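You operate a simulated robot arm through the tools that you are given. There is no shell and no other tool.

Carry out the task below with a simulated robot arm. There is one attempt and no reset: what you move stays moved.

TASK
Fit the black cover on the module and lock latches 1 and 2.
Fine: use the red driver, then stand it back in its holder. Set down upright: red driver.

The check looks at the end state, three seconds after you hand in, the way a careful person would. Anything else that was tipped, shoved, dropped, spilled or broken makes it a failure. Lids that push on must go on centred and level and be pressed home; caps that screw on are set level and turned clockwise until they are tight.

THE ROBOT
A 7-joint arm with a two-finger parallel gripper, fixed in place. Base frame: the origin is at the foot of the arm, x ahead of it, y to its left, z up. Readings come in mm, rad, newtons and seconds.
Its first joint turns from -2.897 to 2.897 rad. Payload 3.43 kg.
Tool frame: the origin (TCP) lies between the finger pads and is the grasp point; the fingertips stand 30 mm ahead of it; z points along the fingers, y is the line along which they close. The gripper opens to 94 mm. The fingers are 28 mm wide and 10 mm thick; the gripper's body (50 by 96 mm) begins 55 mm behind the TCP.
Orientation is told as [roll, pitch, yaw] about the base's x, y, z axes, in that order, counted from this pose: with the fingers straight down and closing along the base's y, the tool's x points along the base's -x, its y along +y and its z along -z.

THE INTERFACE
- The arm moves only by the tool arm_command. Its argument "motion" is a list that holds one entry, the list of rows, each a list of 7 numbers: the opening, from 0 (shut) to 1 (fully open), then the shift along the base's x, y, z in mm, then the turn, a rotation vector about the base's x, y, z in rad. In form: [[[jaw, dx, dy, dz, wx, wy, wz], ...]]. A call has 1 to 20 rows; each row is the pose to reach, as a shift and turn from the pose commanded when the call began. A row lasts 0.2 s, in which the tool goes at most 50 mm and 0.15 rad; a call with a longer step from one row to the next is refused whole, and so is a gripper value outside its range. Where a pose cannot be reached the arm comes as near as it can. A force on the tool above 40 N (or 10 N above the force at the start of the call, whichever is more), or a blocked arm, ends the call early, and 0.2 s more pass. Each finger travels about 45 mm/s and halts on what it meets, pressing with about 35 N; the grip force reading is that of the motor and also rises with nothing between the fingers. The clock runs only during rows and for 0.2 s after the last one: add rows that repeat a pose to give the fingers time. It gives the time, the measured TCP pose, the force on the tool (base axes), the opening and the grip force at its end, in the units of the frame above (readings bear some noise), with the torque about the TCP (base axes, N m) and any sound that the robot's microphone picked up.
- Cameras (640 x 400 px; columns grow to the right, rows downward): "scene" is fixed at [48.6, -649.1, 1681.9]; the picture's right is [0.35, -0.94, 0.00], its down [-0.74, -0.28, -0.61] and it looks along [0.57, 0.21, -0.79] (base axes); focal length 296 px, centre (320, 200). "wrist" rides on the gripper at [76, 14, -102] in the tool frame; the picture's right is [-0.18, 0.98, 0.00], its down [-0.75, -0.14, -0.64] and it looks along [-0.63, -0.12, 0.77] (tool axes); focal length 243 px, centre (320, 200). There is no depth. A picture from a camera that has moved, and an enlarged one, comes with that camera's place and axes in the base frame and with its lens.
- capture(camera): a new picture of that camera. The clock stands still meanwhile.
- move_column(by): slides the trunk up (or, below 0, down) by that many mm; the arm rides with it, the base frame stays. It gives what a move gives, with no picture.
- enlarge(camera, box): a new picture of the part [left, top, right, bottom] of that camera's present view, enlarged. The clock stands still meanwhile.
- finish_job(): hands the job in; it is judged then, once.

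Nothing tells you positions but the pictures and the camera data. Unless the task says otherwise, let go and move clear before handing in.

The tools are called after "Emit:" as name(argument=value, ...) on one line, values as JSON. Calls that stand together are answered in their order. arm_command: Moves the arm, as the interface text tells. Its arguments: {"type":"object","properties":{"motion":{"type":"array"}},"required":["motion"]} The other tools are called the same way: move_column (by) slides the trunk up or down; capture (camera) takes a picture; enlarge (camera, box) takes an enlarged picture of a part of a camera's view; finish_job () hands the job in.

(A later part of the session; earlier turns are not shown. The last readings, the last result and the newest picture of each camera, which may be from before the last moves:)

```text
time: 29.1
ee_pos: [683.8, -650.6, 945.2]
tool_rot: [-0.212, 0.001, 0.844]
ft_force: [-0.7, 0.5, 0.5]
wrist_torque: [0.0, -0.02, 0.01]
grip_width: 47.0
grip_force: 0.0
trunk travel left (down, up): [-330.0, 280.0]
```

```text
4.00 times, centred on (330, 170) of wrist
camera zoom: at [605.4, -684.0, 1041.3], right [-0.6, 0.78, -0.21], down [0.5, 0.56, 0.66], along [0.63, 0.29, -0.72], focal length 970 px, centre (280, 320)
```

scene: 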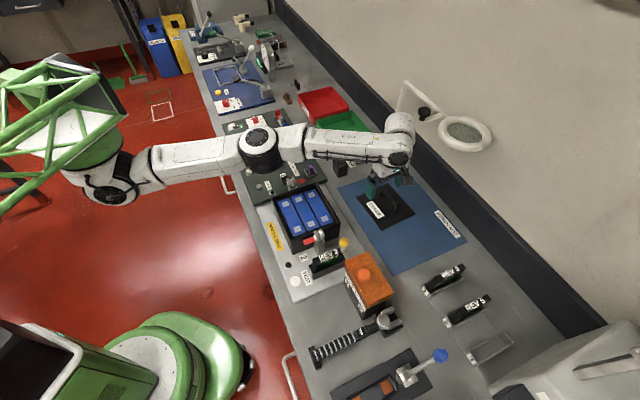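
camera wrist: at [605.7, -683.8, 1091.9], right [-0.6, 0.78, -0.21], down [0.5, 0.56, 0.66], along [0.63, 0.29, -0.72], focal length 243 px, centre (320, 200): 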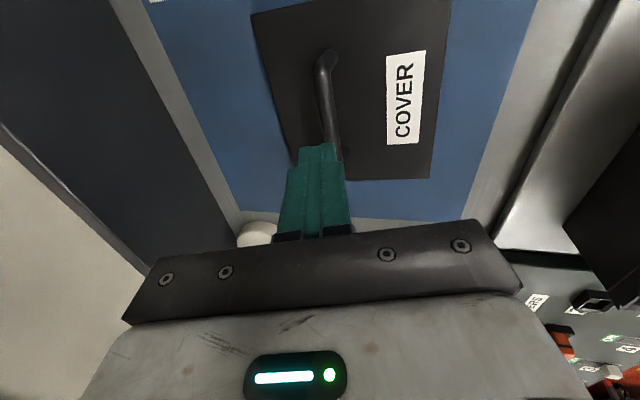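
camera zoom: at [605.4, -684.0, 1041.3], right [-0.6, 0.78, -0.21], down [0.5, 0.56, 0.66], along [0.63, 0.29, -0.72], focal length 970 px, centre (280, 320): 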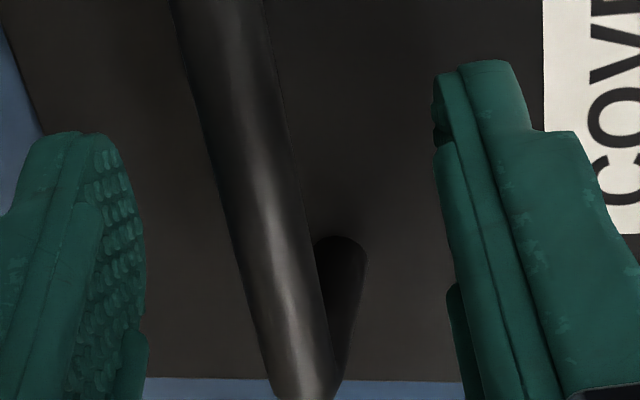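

Triangulating gives the bar at z≈925 and the plate top at z≈890, so my first grip was too near the fingertips. I'll narrow the jaws, shift a few mm outward, go 14 mm deeper and grip again.

Emit:
arm_command(motion=[[[0.4, 2, -2, 0, 0, 0, 0], [0.34, 4.3, -3.8, 0, 0, 0, 0], [0.34, 4.3, -3.8, -5, 0, 0, 0], [0.34, 4.3, -3.8, -9, 0, 0, 0], [0.34, 4.3, -3.8, -12, 0, 0, 0], [0.34, 4.3, -3.8, -13.5, 0, 0, 0], [0.34, 4.3, -3.8, -13.5, 0, 0, 0]]])

Emit:
capture(camera="wrist")

Emit:
enlarge(camera="wrist", box=[240, 110, 400, 240])

```text
time: 30.7
ee_pos: [686.3, -654.0, 933.7]
tool_rot: [-0.211, -0.001, 0.844]
ft_force: [-1.1, 0.6, 0.3]
wrist_torque: [0.01, 0.01, -0.01]
grip_width: 31.8
grip_force: 0.1
trunk travel left (down, up): [-330.0, 280.0]
```

```text
taken
camera wrist: at [609.6, -688.0, 1028.2], right [-0.6, 0.78, -0.21], down [0.5, 0.56, 0.66], along [0.63, 0.29, -0.72], focal length 243 px, centre (320, 200)
```

wrist: 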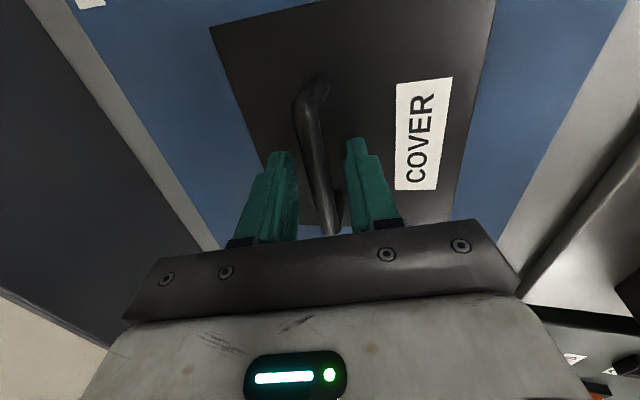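

```text
3.08 times, centred on (320, 175) of wrist
camera zoom: at [609.6, -688.0, 1028.2], right [-0.6, 0.78, -0.21], down [0.5, 0.56, 0.66], along [0.63, 0.29, -0.72], focal length 746 px, centre (320, 277)
```

zoom: 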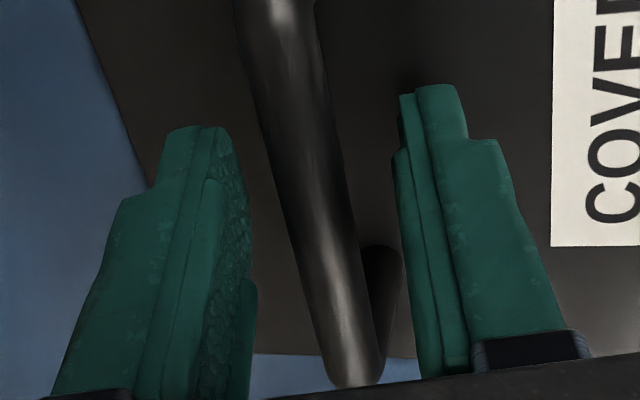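

The fingers now straddle the bar deeply and centred. Closing, then lifting a short way to test the hold.

Emit:
arm_command(motion=[[[0, 0, 0, 0, 0, 0, 0], [0, 0, 0, 0, 0, 0, 0], [0, 0, 0, 0, 0, 0, 0], [0, 0, 0, 0, 0, 0, 0]]])

Emit:
arm_command(motion=[[[0, 0, 0, 3, 0, 0, 0], [0, 0, 0, 6, 0, 0, 0], [0, 0, 0, 9, 0, 0, 0], [0, 0, 0, 12, 0, 0, 0], [0, 0, 0, 12, 0, 0, 0]]])

Emit:
capture(camera="wrist")

Emit:
enlarge(camera="scene", box=[340, 150, 440, 240])

```text
time: 31.7
ee_pos: [686.7, -654.2, 935.0]
tool_rot: [-0.217, 0.0, 0.844]
ft_force: [-2.2, 2.4, 16.7]
wrist_torque: [0.09, -0.07, 0.0]
grip_width: 11.2
grip_force: 34.7
trunk travel left (down, up): [-330.0, 280.0]
```

```text
time: 32.9
ee_pos: [686.5, -654.5, 943.1]
tool_rot: [-0.211, -0.002, 0.846]
ft_force: [0.3, -0.4, -1.9]
wrist_torque: [0.0, -0.05, -0.02]
grip_width: 11.2
grip_force: 35.1
trunk travel left (down, up): [-330.0, 280.0]
```

```text
taken
camera wrist: at [609.6, -687.9, 1039.5], right [-0.6, 0.78, -0.21], down [0.5, 0.56, 0.66], along [0.63, 0.29, -0.72], focal length 243 px, centre (320, 200)
```

wrist: 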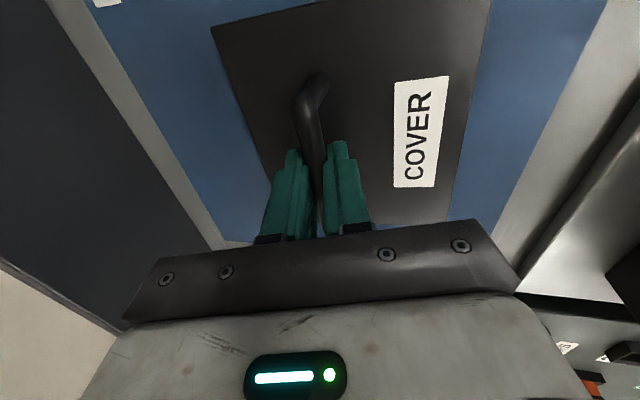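

```text
4.44 times, centred on (390, 195) of scene
camera zoom: at [48.6, -649.1, 1681.9], right [0.35, -0.94, 0.0], down [-0.74, -0.28, -0.61], along [0.57, 0.21, -0.79], focal length 1313 px, centre (9, 222)
```

zoom: 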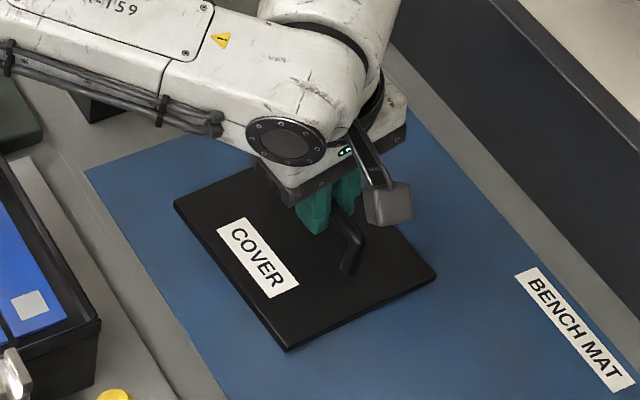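

The force and the view suggest the cover is lifting. I'll continue up and check again.

Emit:
arm_command(motion=[[[0, 0, 0, 6, 0, 0, 0], [0, 0, 0, 14, 0, 0, 0], [0, 0, 0, 24, 0, 0, 0], [0, 0, 0, 36, 0, 0, 0], [0, 0, 0, 48, 0, 0, 0], [0, 0, 0, 48, 0, 0, 0]]])

Emit:
capture(camera="wrist")

Emit:
enlarge(camera="scene", box=[340, 130, 440, 230])

```text
time: 34.3
ee_pos: [686.3, -654.5, 993.2]
tool_rot: [-0.211, -0.001, 0.845]
ft_force: [0.4, -0.6, -2.0]
wrist_torque: [-0.01, -0.01, -0.01]
grip_width: 11.3
grip_force: 34.6
trunk travel left (down, up): [-330.0, 280.0]
```

```text
taken
camera wrist: at [609.6, -688.2, 1087.9], right [-0.6, 0.78, -0.21], down [0.5, 0.56, 0.66], along [0.63, 0.29, -0.72], focal length 243 px, centre (320, 200)
```

wrist: 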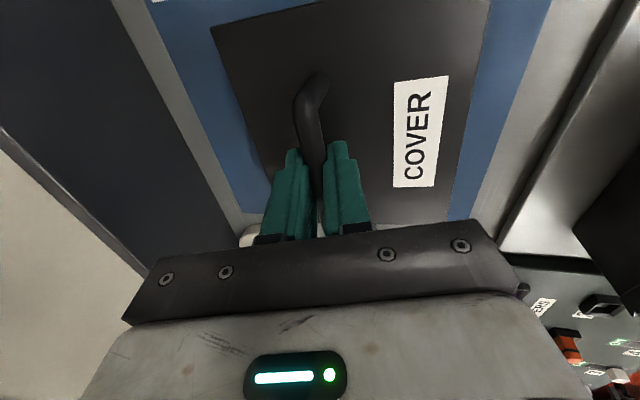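

```text
4.00 times, centred on (390, 180) of scene
camera zoom: at [48.6, -649.1, 1681.9], right [0.35, -0.94, 0.0], down [-0.74, -0.28, -0.61], along [0.57, 0.21, -0.79], focal length 1182 px, centre (40, 280)
```

zoom: 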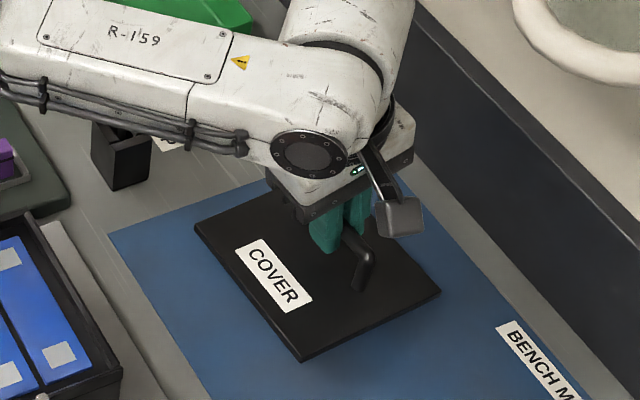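

The cover is held firmly (about 2 N) and hangs rigidly. Before placing it I need precise module geometry, so I'll take enlarged scene views and move to where the wrist camera sees the module beside the held cover.

Emit:
enlarge(camera="scene", box=[268, 170, 348, 220])

Emit:
enlarge(camera="scene", box=[268, 210, 348, 260])

Emit:
arm_command(motion=[[[0, 0, 15, 10, 0, 0, 0], [0, 5, 35, 20, 0, 0, 0], [0, 10, 55, 30, 0, 0, 0], [0, 18, 75, 40, 0, 0, 0], [0, 25, 95, 50, 0, 0, 0], [0, 28, 105, 60, 0, 0, 0], [0, 28, 105, 60, 0, 0, 0]]])

Emit:
capture(camera="wrist")

Emit:
capture(camera="scene")

```text
8.00 times, centred on (308, 195) of scene
camera zoom: at [48.6, -649.1, 1681.9], right [0.35, -0.94, 0.0], down [-0.74, -0.28, -0.61], along [0.57, 0.21, -0.79], focal length 2364 px, centre (416, 240)
```

zoom: 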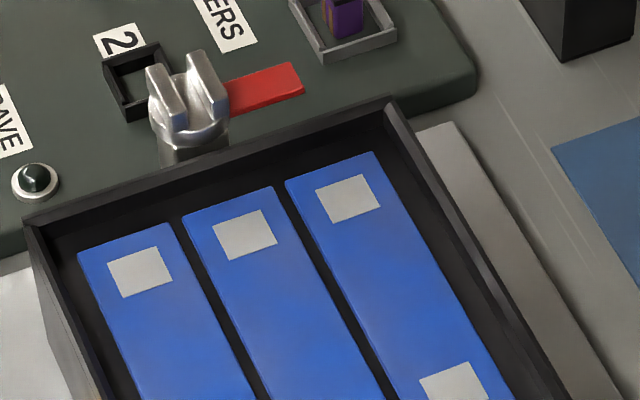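

```text
8.00 times, centred on (308, 235) of scene
camera zoom: at [48.6, -649.1, 1681.9], right [0.35, -0.94, 0.0], down [-0.74, -0.28, -0.61], along [0.57, 0.21, -0.79], focal length 2364 px, centre (416, -80)
```

zoom: 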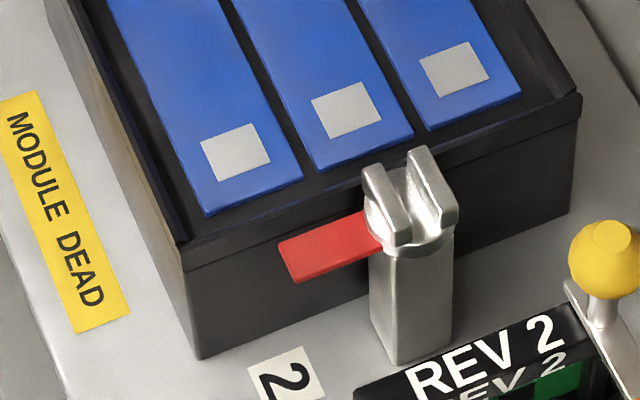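

```text
time: 35.9
ee_pos: [716.9, -549.5, 1051.3]
tool_rot: [-0.21, -0.002, 0.845]
ft_force: [0.3, -0.1, -2.9]
wrist_torque: [-0.05, -0.03, 0.0]
grip_width: 11.3
grip_force: 35.1
trunk travel left (down, up): [-330.0, 280.0]
```

```text
taken
camera wrist: at [637.5, -582.7, 1147.7], right [-0.6, 0.78, -0.21], down [0.5, 0.56, 0.66], along [0.63, 0.29, -0.72], focal length 243 px, centre (320, 200)
```

wrist: 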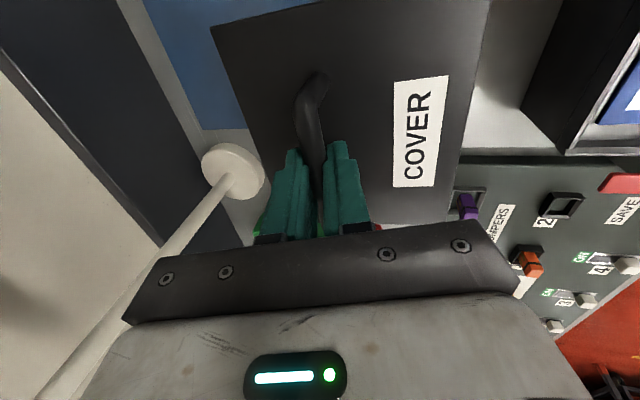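

```text
taken
```

scene: 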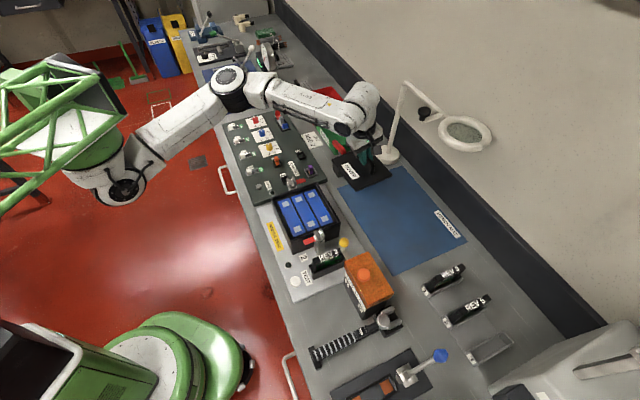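

I'd like to see the module rim's structure up close, so I'll enlarge its corners from the scene camera.

Emit:
enlarge(camera="scene", box=[280, 230, 312, 250])

Emit:
enlarge(camera="scene", box=[316, 210, 348, 230])

Emit:
enlarge(camera="scene", box=[264, 188, 296, 208])

Emit:
enlarge(camera="scene", box=[300, 174, 332, 194])

```text
16.00 times, centred on (296, 240) of scene
camera zoom: at [48.6, -649.1, 1681.9], right [0.35, -0.94, 0.0], down [-0.74, -0.28, -0.61], along [0.57, 0.21, -0.79], focal length 4728 px, centre (704, -440)
```

zoom: 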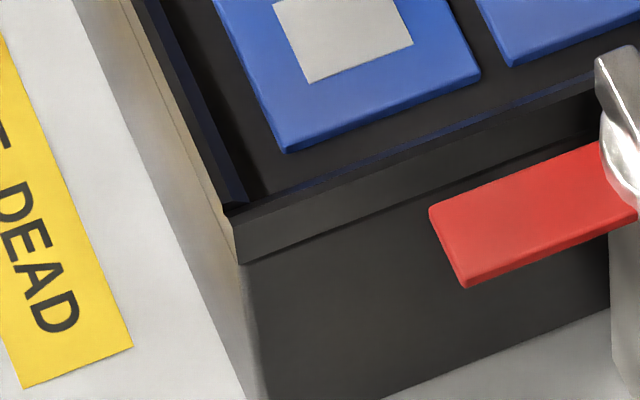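

```text
16.00 times, centred on (332, 220) of scene
camera zoom: at [48.6, -649.1, 1681.9], right [0.35, -0.94, 0.0], down [-0.74, -0.28, -0.61], along [0.57, 0.21, -0.79], focal length 4728 px, centre (128, -120)
```

zoom: 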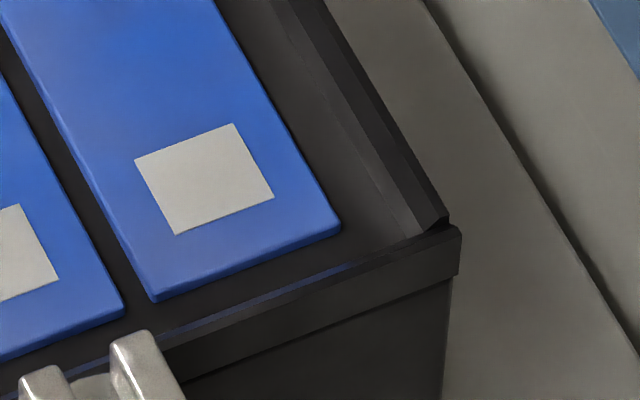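

```text
16.00 times, centred on (280, 198) of scene
camera zoom: at [48.6, -649.1, 1681.9], right [0.35, -0.94, 0.0], down [-0.74, -0.28, -0.61], along [0.57, 0.21, -0.79], focal length 4728 px, centre (960, 232)
```

zoom: 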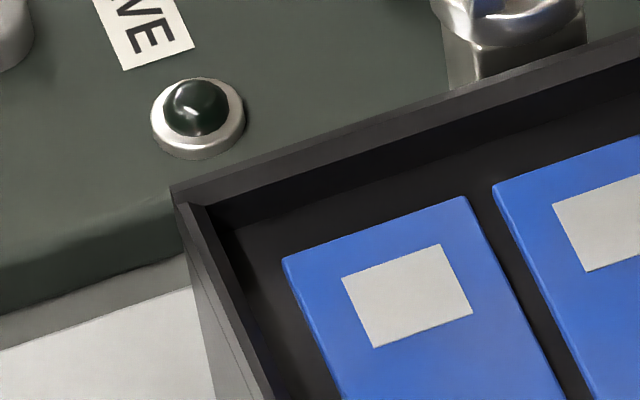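

```text
16.00 times, centred on (316, 184) of scene
camera zoom: at [48.6, -649.1, 1681.9], right [0.35, -0.94, 0.0], down [-0.74, -0.28, -0.61], along [0.57, 0.21, -0.79], focal length 4728 px, centre (384, 456)
```

zoom: 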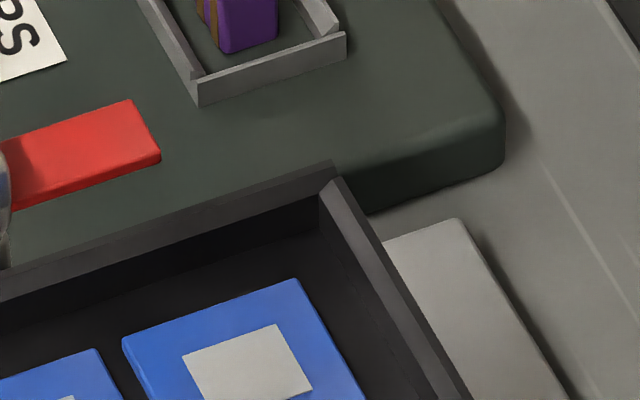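

The module rim is a thin-walled recess the cover should drop into, and the module is turned about 45° against the cover's 48.6°. I'll enlarge the held cover to work out its exact pose in the hand.

Emit:
enlarge(camera="wrist", box=[200, 0, 360, 100])

Emit:
enlarge(camera="wrist", box=[360, 0, 520, 100])

Emit:
enlarge(camera="wrist", box=[360, 130, 520, 230])

Emit:
enlarge(camera="wrist", box=[230, 130, 390, 230])

```text
4.00 times, centred on (280, 50) of wrist
camera zoom: at [637.5, -582.7, 1147.7], right [-0.6, 0.78, -0.21], down [0.5, 0.56, 0.66], along [0.63, 0.29, -0.72], focal length 970 px, centre (480, 800)
```

zoom: 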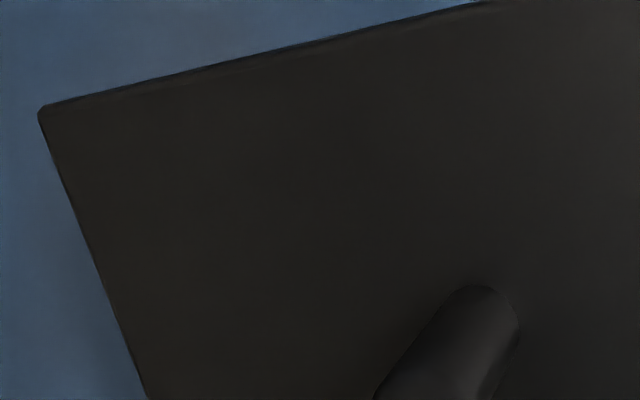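

```text
4.00 times, centred on (440, 50) of wrist
camera zoom: at [637.5, -582.7, 1147.7], right [-0.6, 0.78, -0.21], down [0.5, 0.56, 0.66], along [0.63, 0.29, -0.72], focal length 970 px, centre (-160, 800)
```

zoom: 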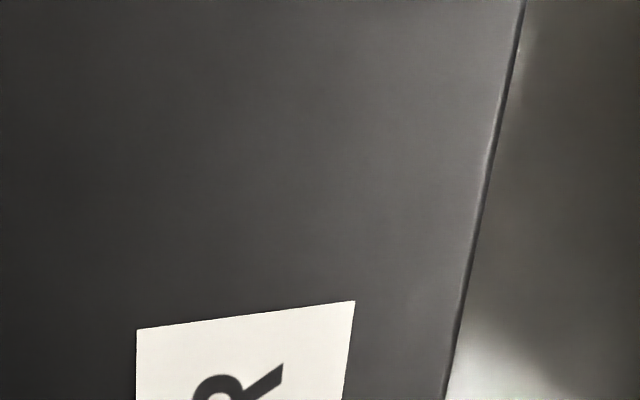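

```text
4.00 times, centred on (440, 180) of wrist
camera zoom: at [637.5, -582.7, 1147.7], right [-0.6, 0.78, -0.21], down [0.5, 0.56, 0.66], along [0.63, 0.29, -0.72], focal length 970 px, centre (-160, 280)
```

zoom: 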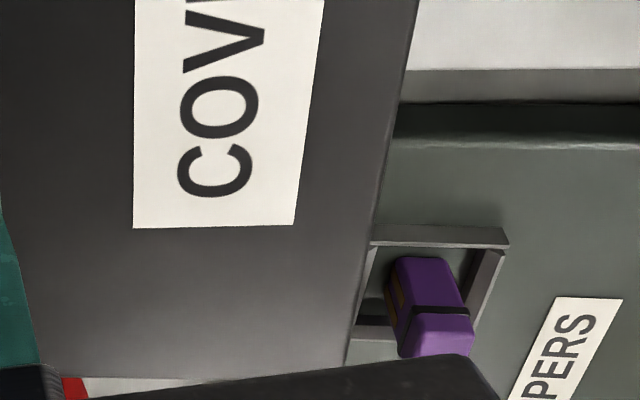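

```text
4.00 times, centred on (310, 180) of wrist
camera zoom: at [637.5, -582.7, 1147.7], right [-0.6, 0.78, -0.21], down [0.5, 0.56, 0.66], along [0.63, 0.29, -0.72], focal length 970 px, centre (360, 280)
```

zoom: 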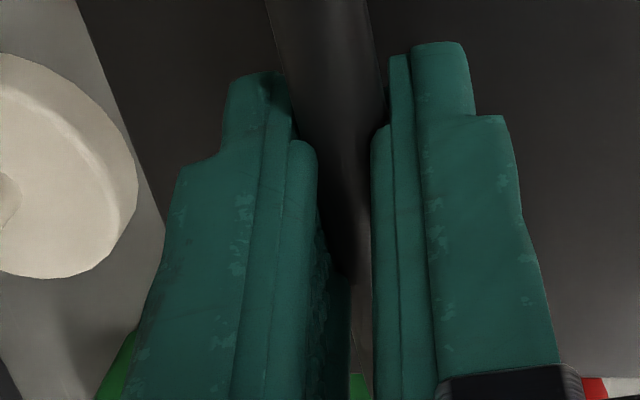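

The held cover measures about 149×133 mm, level, with its centre 10 mm inboard of the grip. The module centre is about (514,-426), rim z≈970, angle ≈45°. I'll raise, carry the cover above the module and turn it by −3.7°.

Emit:
arm_command(motion=[[[0, 0, 0, 20, 0, 0, 0], [0, 0, 0, 40, 0, 0, 0], [0, -25, 15, 40, 0, 0, -0.01], [0, -55, 33, 40, 0, 0, -0.02], [0, -85, 51, 40, 0, 0, -0.03], [0, -115, 69, 40, 0, 0, -0.04], [0, -145, 87, 40, 0, 0, -0.05], [0, -172, 104, 40, 0, 0, -0.0637], [0, -193, 116.3, 40, 0, 0, -0.0637], [0, -193, 116.3, 40, 0, 0, -0.0637], [0, -193, 116.3, 40, 0, 0, -0.0637]]])

Emit:
capture(camera="scene")

Emit:
capture(camera="wrist")

Emit:
enlarge(camera="scene", box=[250, 150, 370, 270])

```text
time: 38.3
ee_pos: [521.6, -432.2, 1090.4]
tool_rot: [-0.211, 0.001, 0.783]
ft_force: [-0.6, -1.0, -1.8]
wrist_torque: [0.01, 0.0, 0.03]
grip_width: 11.3
grip_force: 34.9
trunk travel left (down, up): [-330.0, 280.0]
```

```text
taken
```

scene: 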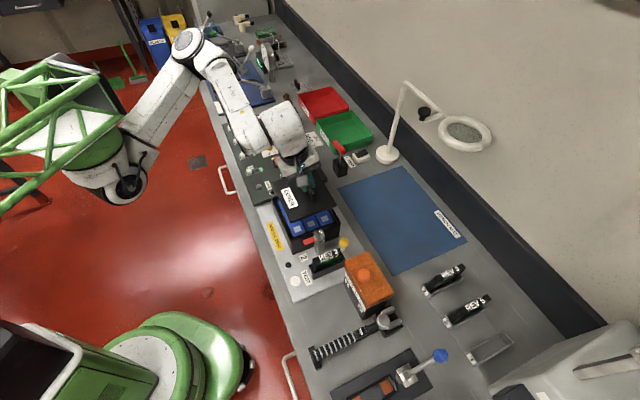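

```text
taken
camera wrist: at [442.8, -460.8, 1187.5], right [-0.55, 0.81, -0.21], down [0.54, 0.53, 0.66], along [0.64, 0.25, -0.72], focal length 243 px, centre (320, 200)
```

wrist: 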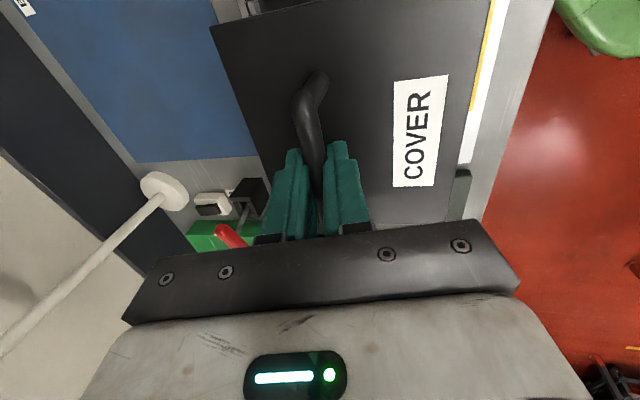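

```text
3.33 times, centred on (310, 210) of scene
camera zoom: at [48.6, -649.1, 1681.9], right [0.35, -0.94, 0.0], down [-0.74, -0.28, -0.61], along [0.57, 0.21, -0.79], focal length 985 px, centre (353, 167)
```

zoom: 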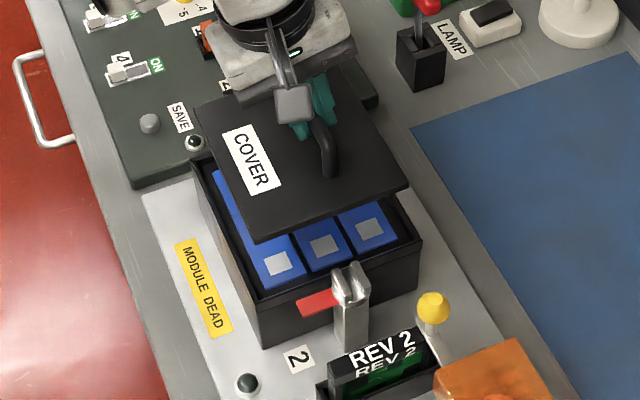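

The cover is hovering over the module about where planned. I'll enlarge the scene view to compare the cover edges with the rim.

Emit:
enlarge(camera="scene", box=[276, 210, 340, 250])

Emit:
enlarge(camera="scene", box=[256, 175, 320, 215])

Emit:
enlarge(camera="scene", box=[300, 180, 364, 220])

```text
10.00 times, centred on (308, 230) of scene
camera zoom: at [48.6, -649.1, 1681.9], right [0.35, -0.94, 0.0], down [-0.74, -0.28, -0.61], along [0.57, 0.21, -0.79], focal length 2955 px, centre (440, -100)
```

zoom: 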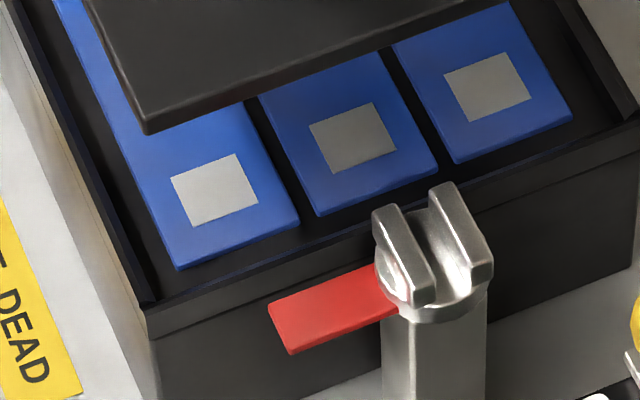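

```text
10.00 times, centred on (288, 195) of scene
camera zoom: at [48.6, -649.1, 1681.9], right [0.35, -0.94, 0.0], down [-0.74, -0.28, -0.61], along [0.57, 0.21, -0.79], focal length 2955 px, centre (640, 250)
```

zoom: 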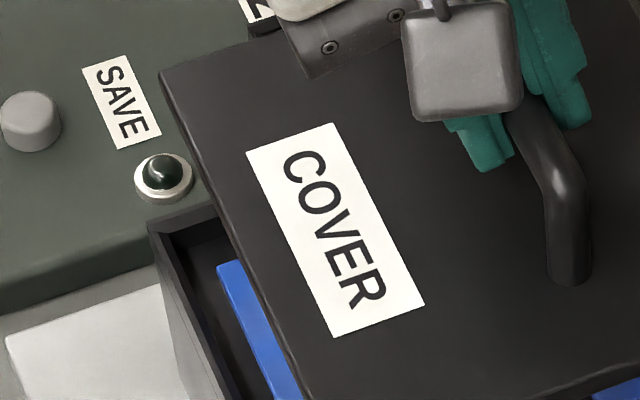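

```text
10.00 times, centred on (332, 200) of scene
camera zoom: at [48.6, -649.1, 1681.9], right [0.35, -0.94, 0.0], down [-0.74, -0.28, -0.61], along [0.57, 0.21, -0.79], focal length 2955 px, centre (200, 200)
```

zoom: 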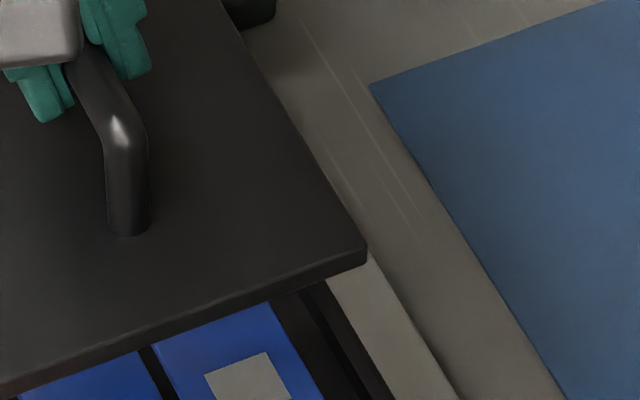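

The cover is a flat plate about 9 mm thick that should drop inside the rim. I'll lower it to about 15 mm above the rim and compare the gaps.

Emit:
arm_command(motion=[[[0, 0, 0, -12, 0, 0, 0], [0, 0, 0, -24, 0, 0, 0], [0, 0, 0, -36, 0, 0, 0], [0, 0, 0, -45, 0, 0, 0], [0, 0, 0, -45, 0, 0, 0]]])

Emit:
enlarge(camera="scene", box=[276, 205, 356, 255])

Emit:
enlarge(camera="scene", box=[256, 180, 320, 220])

Emit:
capture(camera="wrist")

```text
time: 39.5
ee_pos: [521.5, -433.8, 1046.7]
tool_rot: [-0.212, 0.0, 0.783]
ft_force: [-0.2, 0.3, -3.7]
wrist_torque: [-0.06, -0.02, -0.02]
grip_width: 11.3
grip_force: 35.1
trunk travel left (down, up): [-330.0, 280.0]
```

```text
8.00 times, centred on (316, 230) of scene
camera zoom: at [48.6, -649.1, 1681.9], right [0.35, -0.94, 0.0], down [-0.74, -0.28, -0.61], along [0.57, 0.21, -0.79], focal length 2364 px, centre (352, -40)
```

zoom: 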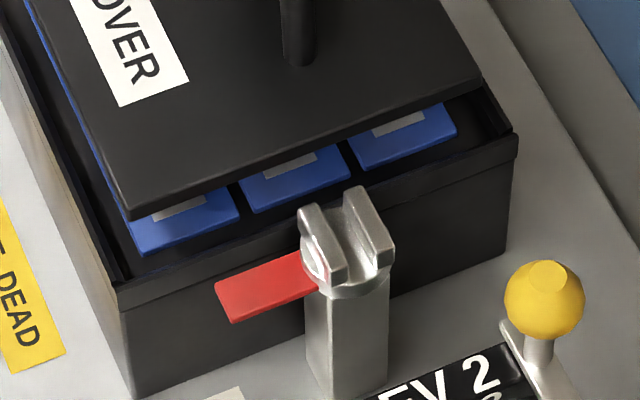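

```text
10.00 times, centred on (288, 200) of scene
camera zoom: at [48.6, -649.1, 1681.9], right [0.35, -0.94, 0.0], down [-0.74, -0.28, -0.61], along [0.57, 0.21, -0.79], focal length 2955 px, centre (640, 200)
```

zoom: 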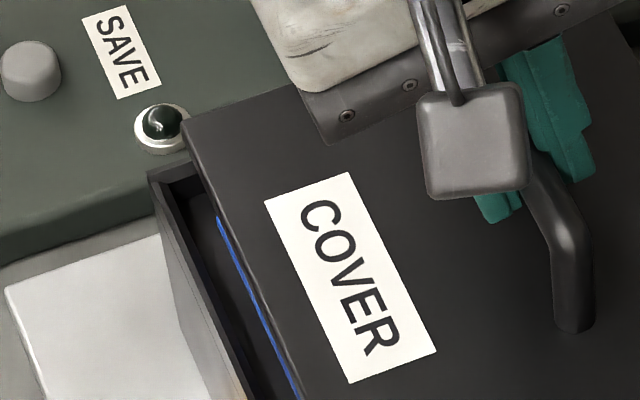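

```text
taken
camera wrist: at [442.8, -461.5, 1142.7], right [-0.55, 0.81, -0.21], down [0.54, 0.53, 0.66], along [0.64, 0.25, -0.72], focal length 243 px, centre (320, 200)
```

wrist: 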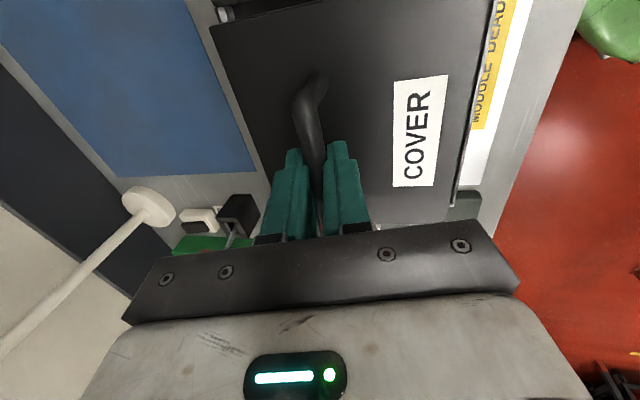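

The cover is about 20 mm above the rim and nearly centred. I'll nudge about 1.5 mm and go down another 11 mm for a final check with little parallax.

Emit:
arm_command(motion=[[[0, 0.1, -0.8, -4, 0, 0, 0], [0, 0.2, -1.6, -8, 0, 0, 0], [0, 0.2, -1.6, -11, 0, 0, 0], [0, 0.2, -1.6, -11, 0, 0, 0]]])

Emit:
enlarge(camera="scene", box=[276, 215, 324, 245])

Emit:
enlarge(camera="scene", box=[310, 205, 358, 235])

Emit:
enlarge(camera="scene", box=[264, 183, 312, 213])

Emit:
enlarge(camera="wrist", box=[420, 0, 580, 100])

```text
time: 40.5
ee_pos: [520.7, -435.2, 1035.2]
tool_rot: [-0.209, 0.0, 0.784]
ft_force: [-0.1, -1.0, -1.7]
wrist_torque: [-0.04, -0.05, 0.02]
grip_width: 11.3
grip_force: 34.3
trunk travel left (down, up): [-330.0, 280.0]
```

```text
13.33 times, centred on (300, 230) of scene
camera zoom: at [48.6, -649.1, 1681.9], right [0.35, -0.94, 0.0], down [-0.74, -0.28, -0.61], along [0.57, 0.21, -0.79], focal length 3940 px, centre (587, -200)
```

zoom: 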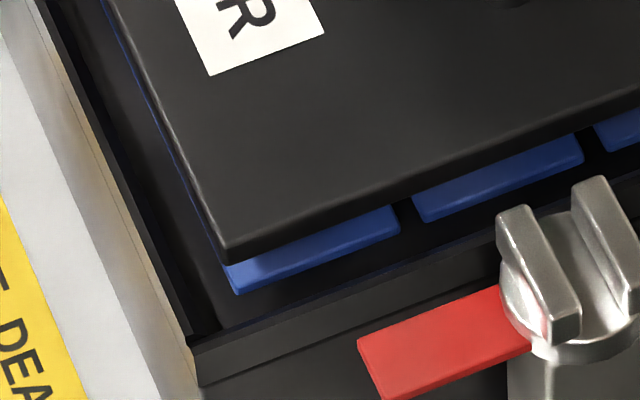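

```text
13.33 times, centred on (334, 220) of scene
camera zoom: at [48.6, -649.1, 1681.9], right [0.35, -0.94, 0.0], down [-0.74, -0.28, -0.61], along [0.57, 0.21, -0.79], focal length 3940 px, centre (133, -67)
```

zoom: 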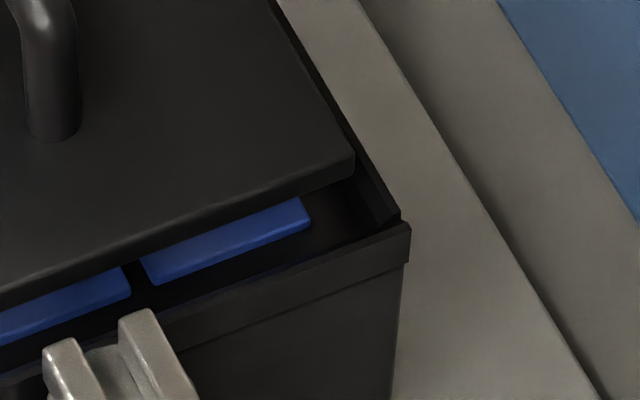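

```text
13.33 times, centred on (288, 198) of scene
camera zoom: at [48.6, -649.1, 1681.9], right [0.35, -0.94, 0.0], down [-0.74, -0.28, -0.61], along [0.57, 0.21, -0.79], focal length 3940 px, centre (747, 227)
```

zoom: 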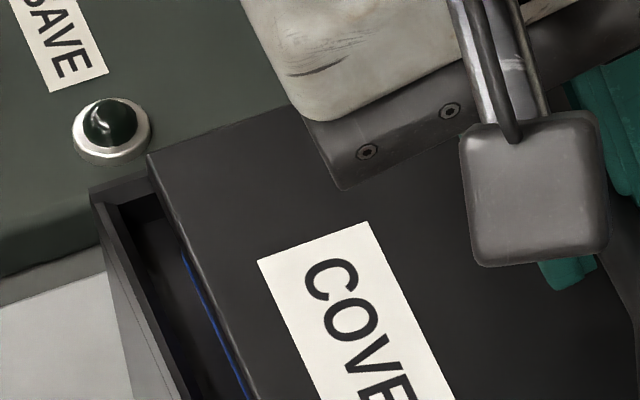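

```text
4.00 times, centred on (500, 50) of wrist
camera zoom: at [442.6, -463.0, 1132.1], right [-0.55, 0.81, -0.21], down [0.54, 0.53, 0.66], along [0.64, 0.25, -0.72], focal length 970 px, centre (-400, 800)
```

zoom: 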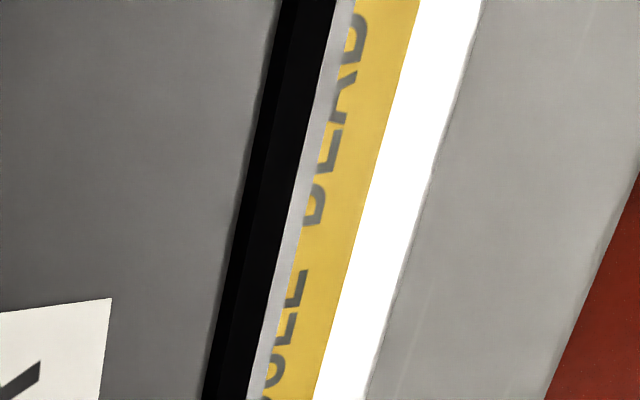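

Gaps look even to within about 1–2 mm. I'll make a small correction and lower into the rim in small steps.

Emit:
arm_command(motion=[[[0, -0.3, 0.6, -2, 0, 0, 0], [0, -0.6, 1.2, -4, 0, 0, 0], [0, -0.6, 1.2, -7, 0, 0, 0], [0, -0.6, 1.2, -10, 0, 0, 0], [0, -0.6, 1.2, -10, 0, 0, 0]]])

Emit:
enlarge(camera="scene", box=[276, 215, 324, 245])

Emit:
enlarge(camera="scene", box=[310, 205, 358, 235])

Emit:
enlarge(camera="scene", box=[264, 183, 312, 213])

Emit:
enlarge(camera="wrist", box=[420, 0, 580, 100])

```text
time: 41.7
ee_pos: [521.4, -434.5, 1025.9]
tool_rot: [-0.211, 0.002, 0.782]
ft_force: [-0.3, 0.3, -2.8]
wrist_torque: [-0.02, -0.03, 0.02]
grip_width: 11.3
grip_force: 35.1
trunk travel left (down, up): [-330.0, 280.0]
```

```text
13.33 times, centred on (300, 230) of scene
camera zoom: at [48.6, -649.1, 1681.9], right [0.35, -0.94, 0.0], down [-0.74, -0.28, -0.61], along [0.57, 0.21, -0.79], focal length 3940 px, centre (587, -200)
```

zoom: 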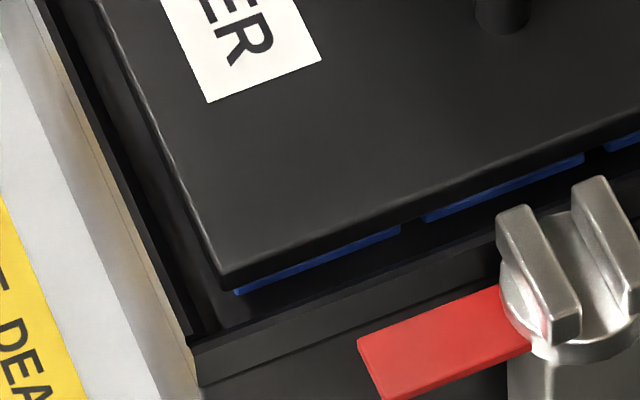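

```text
13.33 times, centred on (334, 220) of scene
camera zoom: at [48.6, -649.1, 1681.9], right [0.35, -0.94, 0.0], down [-0.74, -0.28, -0.61], along [0.57, 0.21, -0.79], focal length 3940 px, centre (133, -67)
```

zoom: 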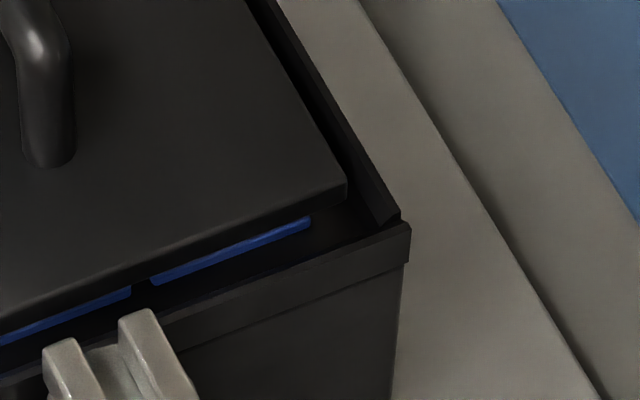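

```text
13.33 times, centred on (288, 198) of scene
camera zoom: at [48.6, -649.1, 1681.9], right [0.35, -0.94, 0.0], down [-0.74, -0.28, -0.61], along [0.57, 0.21, -0.79], focal length 3940 px, centre (747, 227)
```

zoom: 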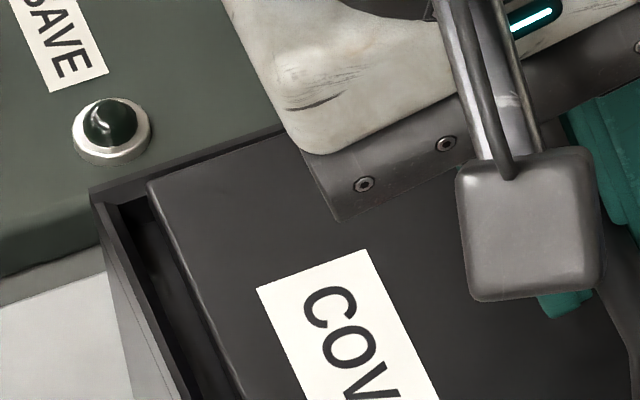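

```text
4.00 times, centred on (500, 50) of wrist
camera zoom: at [442.1, -461.8, 1122.2], right [-0.55, 0.81, -0.21], down [0.54, 0.53, 0.66], along [0.64, 0.25, -0.72], focal length 970 px, centre (-400, 800)
```

zoom: 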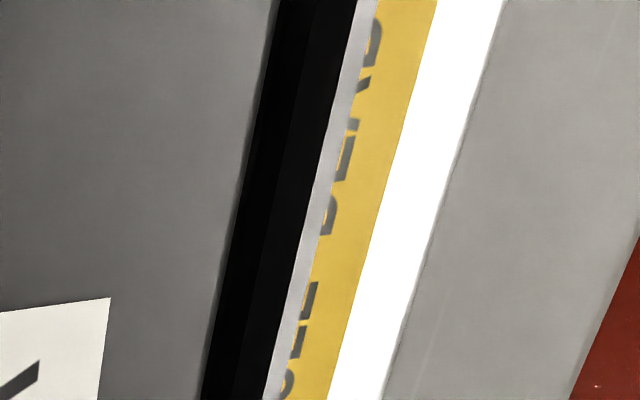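

Measured centres of cover and rim now agree within about 0.5 mm. Lowering further, 5 mm at a time.

Emit:
arm_command(motion=[[[0, 0, 0, -2, 0, 0, 0], [0, 0, 0, -4, 0, 0, 0], [0, 0, 0, -6, 0, 0, 0], [0, 0, 0, -6, 0, 0, 0]]])

Emit:
enlarge(camera="scene", box=[276, 215, 324, 245])

Emit:
enlarge(camera="scene", box=[310, 205, 358, 235])

Emit:
enlarge(camera="scene", box=[264, 183, 312, 213])

```text
time: 42.7
ee_pos: [521.3, -433.9, 1020.3]
tool_rot: [-0.212, -0.001, 0.782]
ft_force: [0.8, -0.4, -2.9]
wrist_torque: [-0.03, -0.03, 0.01]
grip_width: 11.3
grip_force: 34.6
trunk travel left (down, up): [-330.0, 280.0]
```

```text
13.33 times, centred on (300, 230) of scene
camera zoom: at [48.6, -649.1, 1681.9], right [0.35, -0.94, 0.0], down [-0.74, -0.28, -0.61], along [0.57, 0.21, -0.79], focal length 3940 px, centre (587, -200)
```

zoom: 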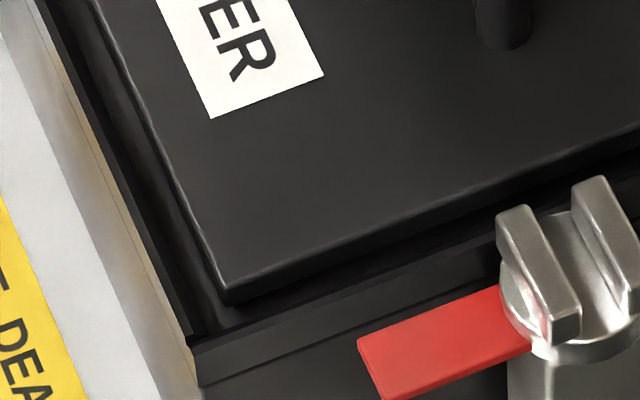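

```text
13.33 times, centred on (334, 220) of scene
camera zoom: at [48.6, -649.1, 1681.9], right [0.35, -0.94, 0.0], down [-0.74, -0.28, -0.61], along [0.57, 0.21, -0.79], focal length 3940 px, centre (133, -67)
```

zoom: 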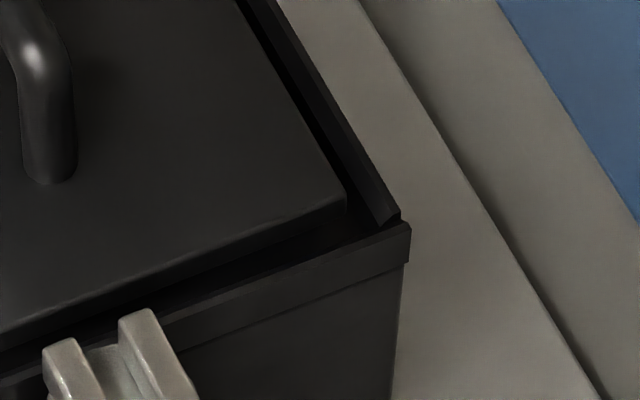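

```text
13.33 times, centred on (288, 198) of scene
camera zoom: at [48.6, -649.1, 1681.9], right [0.35, -0.94, 0.0], down [-0.74, -0.28, -0.61], along [0.57, 0.21, -0.79], focal length 3940 px, centre (747, 227)
```

zoom: 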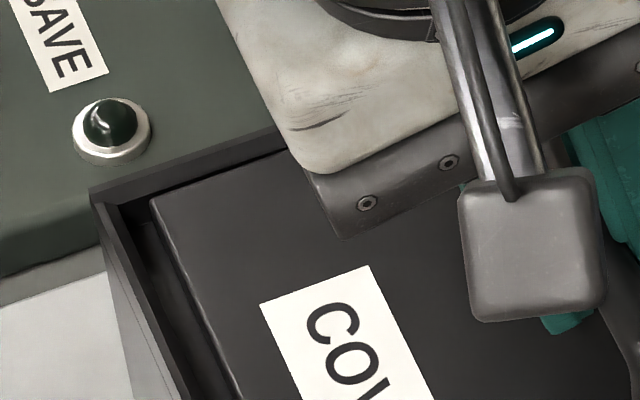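

No contact yet and the gaps are even all round. I'll keep lowering gently until the plate seats.

Emit:
arm_command(motion=[[[0, 0, 0, -1.5, 0, 0, 0.006], [0, 0, 0, -3, 0, 0, 0.006], [0, 0, 0, -4.5, 0, 0, 0.006], [0, 0, 0, -6, 0, 0, 0.006], [0, 0, 0, -7, 0, 0, 0.006], [0, 0, 0, -7, 0, 0, 0.006]]])

Emit:
enlarge(camera="scene", box=[276, 195, 356, 245])

Emit:
enlarge(camera="scene", box=[264, 183, 312, 213])

```text
time: 44.1
ee_pos: [521.9, -434.9, 1016.4]
tool_rot: [-0.222, 0.0, 0.785]
ft_force: [-0.2, 5.1, 16.3]
wrist_torque: [-0.02, 0.01, -0.16]
grip_width: 11.0
grip_force: 35.2
trunk travel left (down, up): [-330.0, 280.0]
stopped in row 6: the force on the tool passed its limit at 41 N (the readings are from after the stop); the commanded pose is now the measured one
```

```text
8.00 times, centred on (316, 220) of scene
camera zoom: at [48.6, -649.1, 1681.9], right [0.35, -0.94, 0.0], down [-0.74, -0.28, -0.61], along [0.57, 0.21, -0.79], focal length 2364 px, centre (352, 40)
```

zoom: 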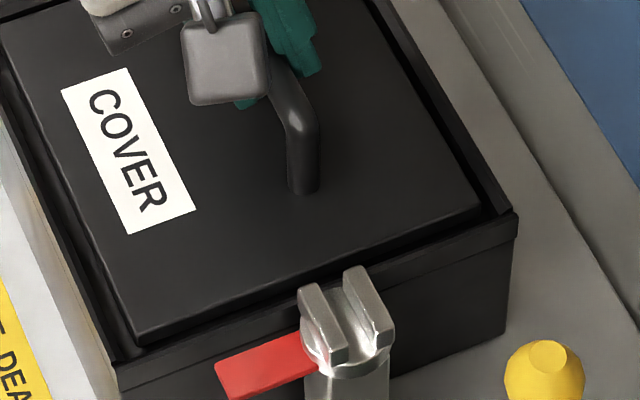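

```text
13.33 times, centred on (288, 198) of scene
camera zoom: at [48.6, -649.1, 1681.9], right [0.35, -0.94, 0.0], down [-0.74, -0.28, -0.61], along [0.57, 0.21, -0.79], focal length 3940 px, centre (747, 227)
```

zoom: 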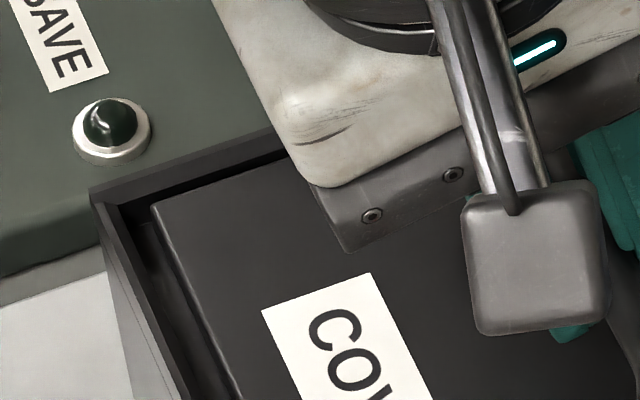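

The plate seated with a firm 41 N push, and its top is about flush with the rim. I'll check the gaps at the corners before releasing.

Emit:
enlarge(camera="scene", box=[280, 225, 312, 245])

Emit:
enlarge(camera="scene", box=[316, 210, 348, 230])

Emit:
enlarge(camera="wrist", box=[420, 0, 580, 100])

Emit:
enlarge(camera="wrist", box=[180, 0, 340, 100])

```text
16.00 times, centred on (296, 235) of scene
camera zoom: at [48.6, -649.1, 1681.9], right [0.35, -0.94, 0.0], down [-0.74, -0.28, -0.61], along [0.57, 0.21, -0.79], focal length 4728 px, centre (704, -360)
```

zoom: 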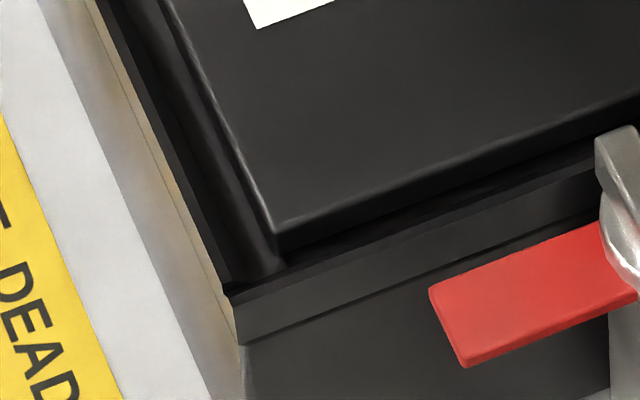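

```text
16.00 times, centred on (332, 220) of scene
camera zoom: at [48.6, -649.1, 1681.9], right [0.35, -0.94, 0.0], down [-0.74, -0.28, -0.61], along [0.57, 0.21, -0.79], focal length 4728 px, centre (128, -120)
```

zoom: 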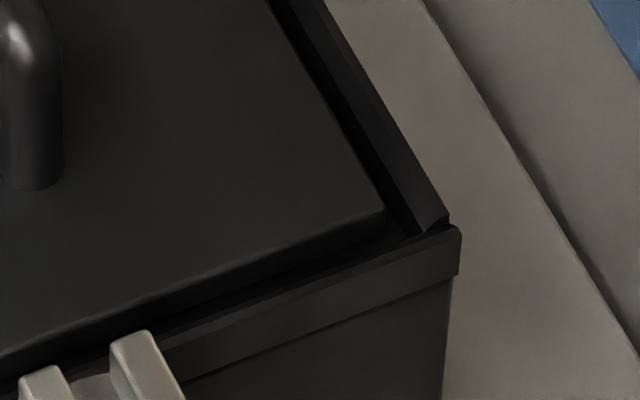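

```text
4.00 times, centred on (500, 50) of wrist
camera zoom: at [442.0, -462.5, 1112.9], right [-0.55, 0.81, -0.22], down [0.53, 0.54, 0.66], along [0.65, 0.25, -0.72], focal length 970 px, centre (-400, 800)
```

zoom: 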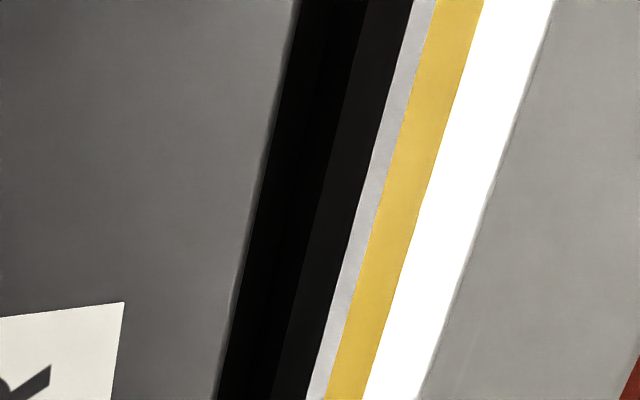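

```text
4.00 times, centred on (260, 50) of wrist
camera zoom: at [442.0, -462.5, 1112.9], right [-0.55, 0.81, -0.22], down [0.53, 0.54, 0.66], along [0.65, 0.25, -0.72], focal length 970 px, centre (560, 800)
```

zoom: 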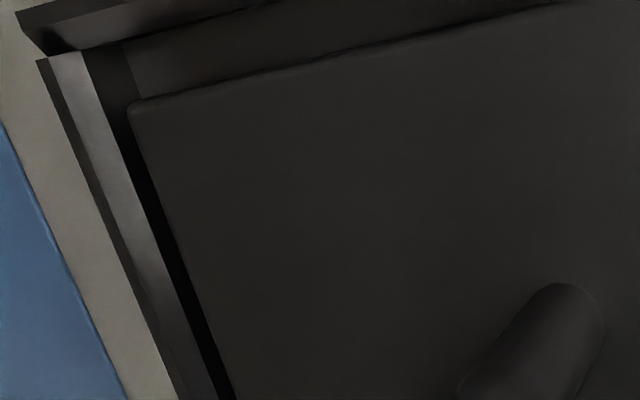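

The wrist view shows side gaps of about 5.4 mm and 2.6 mm, so the cover sits about 1.4 mm too far outward. I'll lift slightly, shift 1.4 mm inward and press down again.

Emit:
arm_command(motion=[[[0, 0, 0, 2, 0, 0, 0], [0, 0, 0, 4, 0.007, 0.007, 0], [0, -0.5, 0.5, 4, 0.007, 0.007, 0], [0, -1.0, 1.0, 4, 0.007, 0.007, 0], [0, -1.0, 1.0, 4, 0.007, 0.007, 0]]])

Emit:
enlarge(camera="wrist", box=[420, 0, 580, 100])

Emit:
enlarge(camera="wrist", box=[180, 0, 340, 100])

```text
time: 45.3
ee_pos: [521.5, -434.0, 1018.8]
tool_rot: [-0.209, -0.002, 0.788]
ft_force: [0.3, 0.8, -2.6]
wrist_torque: [0.01, -0.01, -0.01]
grip_width: 11.1
grip_force: 34.8
trunk travel left (down, up): [-330.0, 280.0]
```

```text
4.00 times, centred on (500, 50) of wrist
camera zoom: at [442.0, -462.5, 1116.1], right [-0.55, 0.81, -0.2], down [0.54, 0.53, 0.66], along [0.64, 0.25, -0.73], focal length 970 px, centre (-400, 800)
```

zoom: 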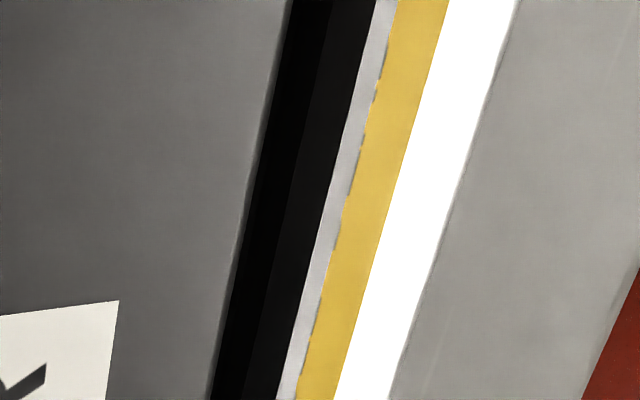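

```text
4.00 times, centred on (260, 50) of wrist
camera zoom: at [442.0, -462.5, 1116.1], right [-0.55, 0.81, -0.2], down [0.54, 0.53, 0.66], along [0.64, 0.25, -0.73], focal length 970 px, centre (560, 800)
```

zoom: 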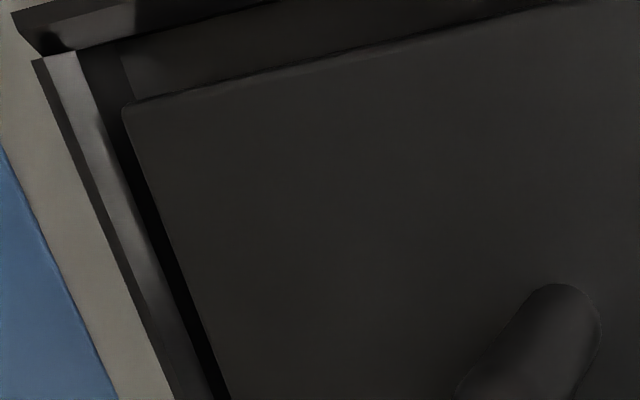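

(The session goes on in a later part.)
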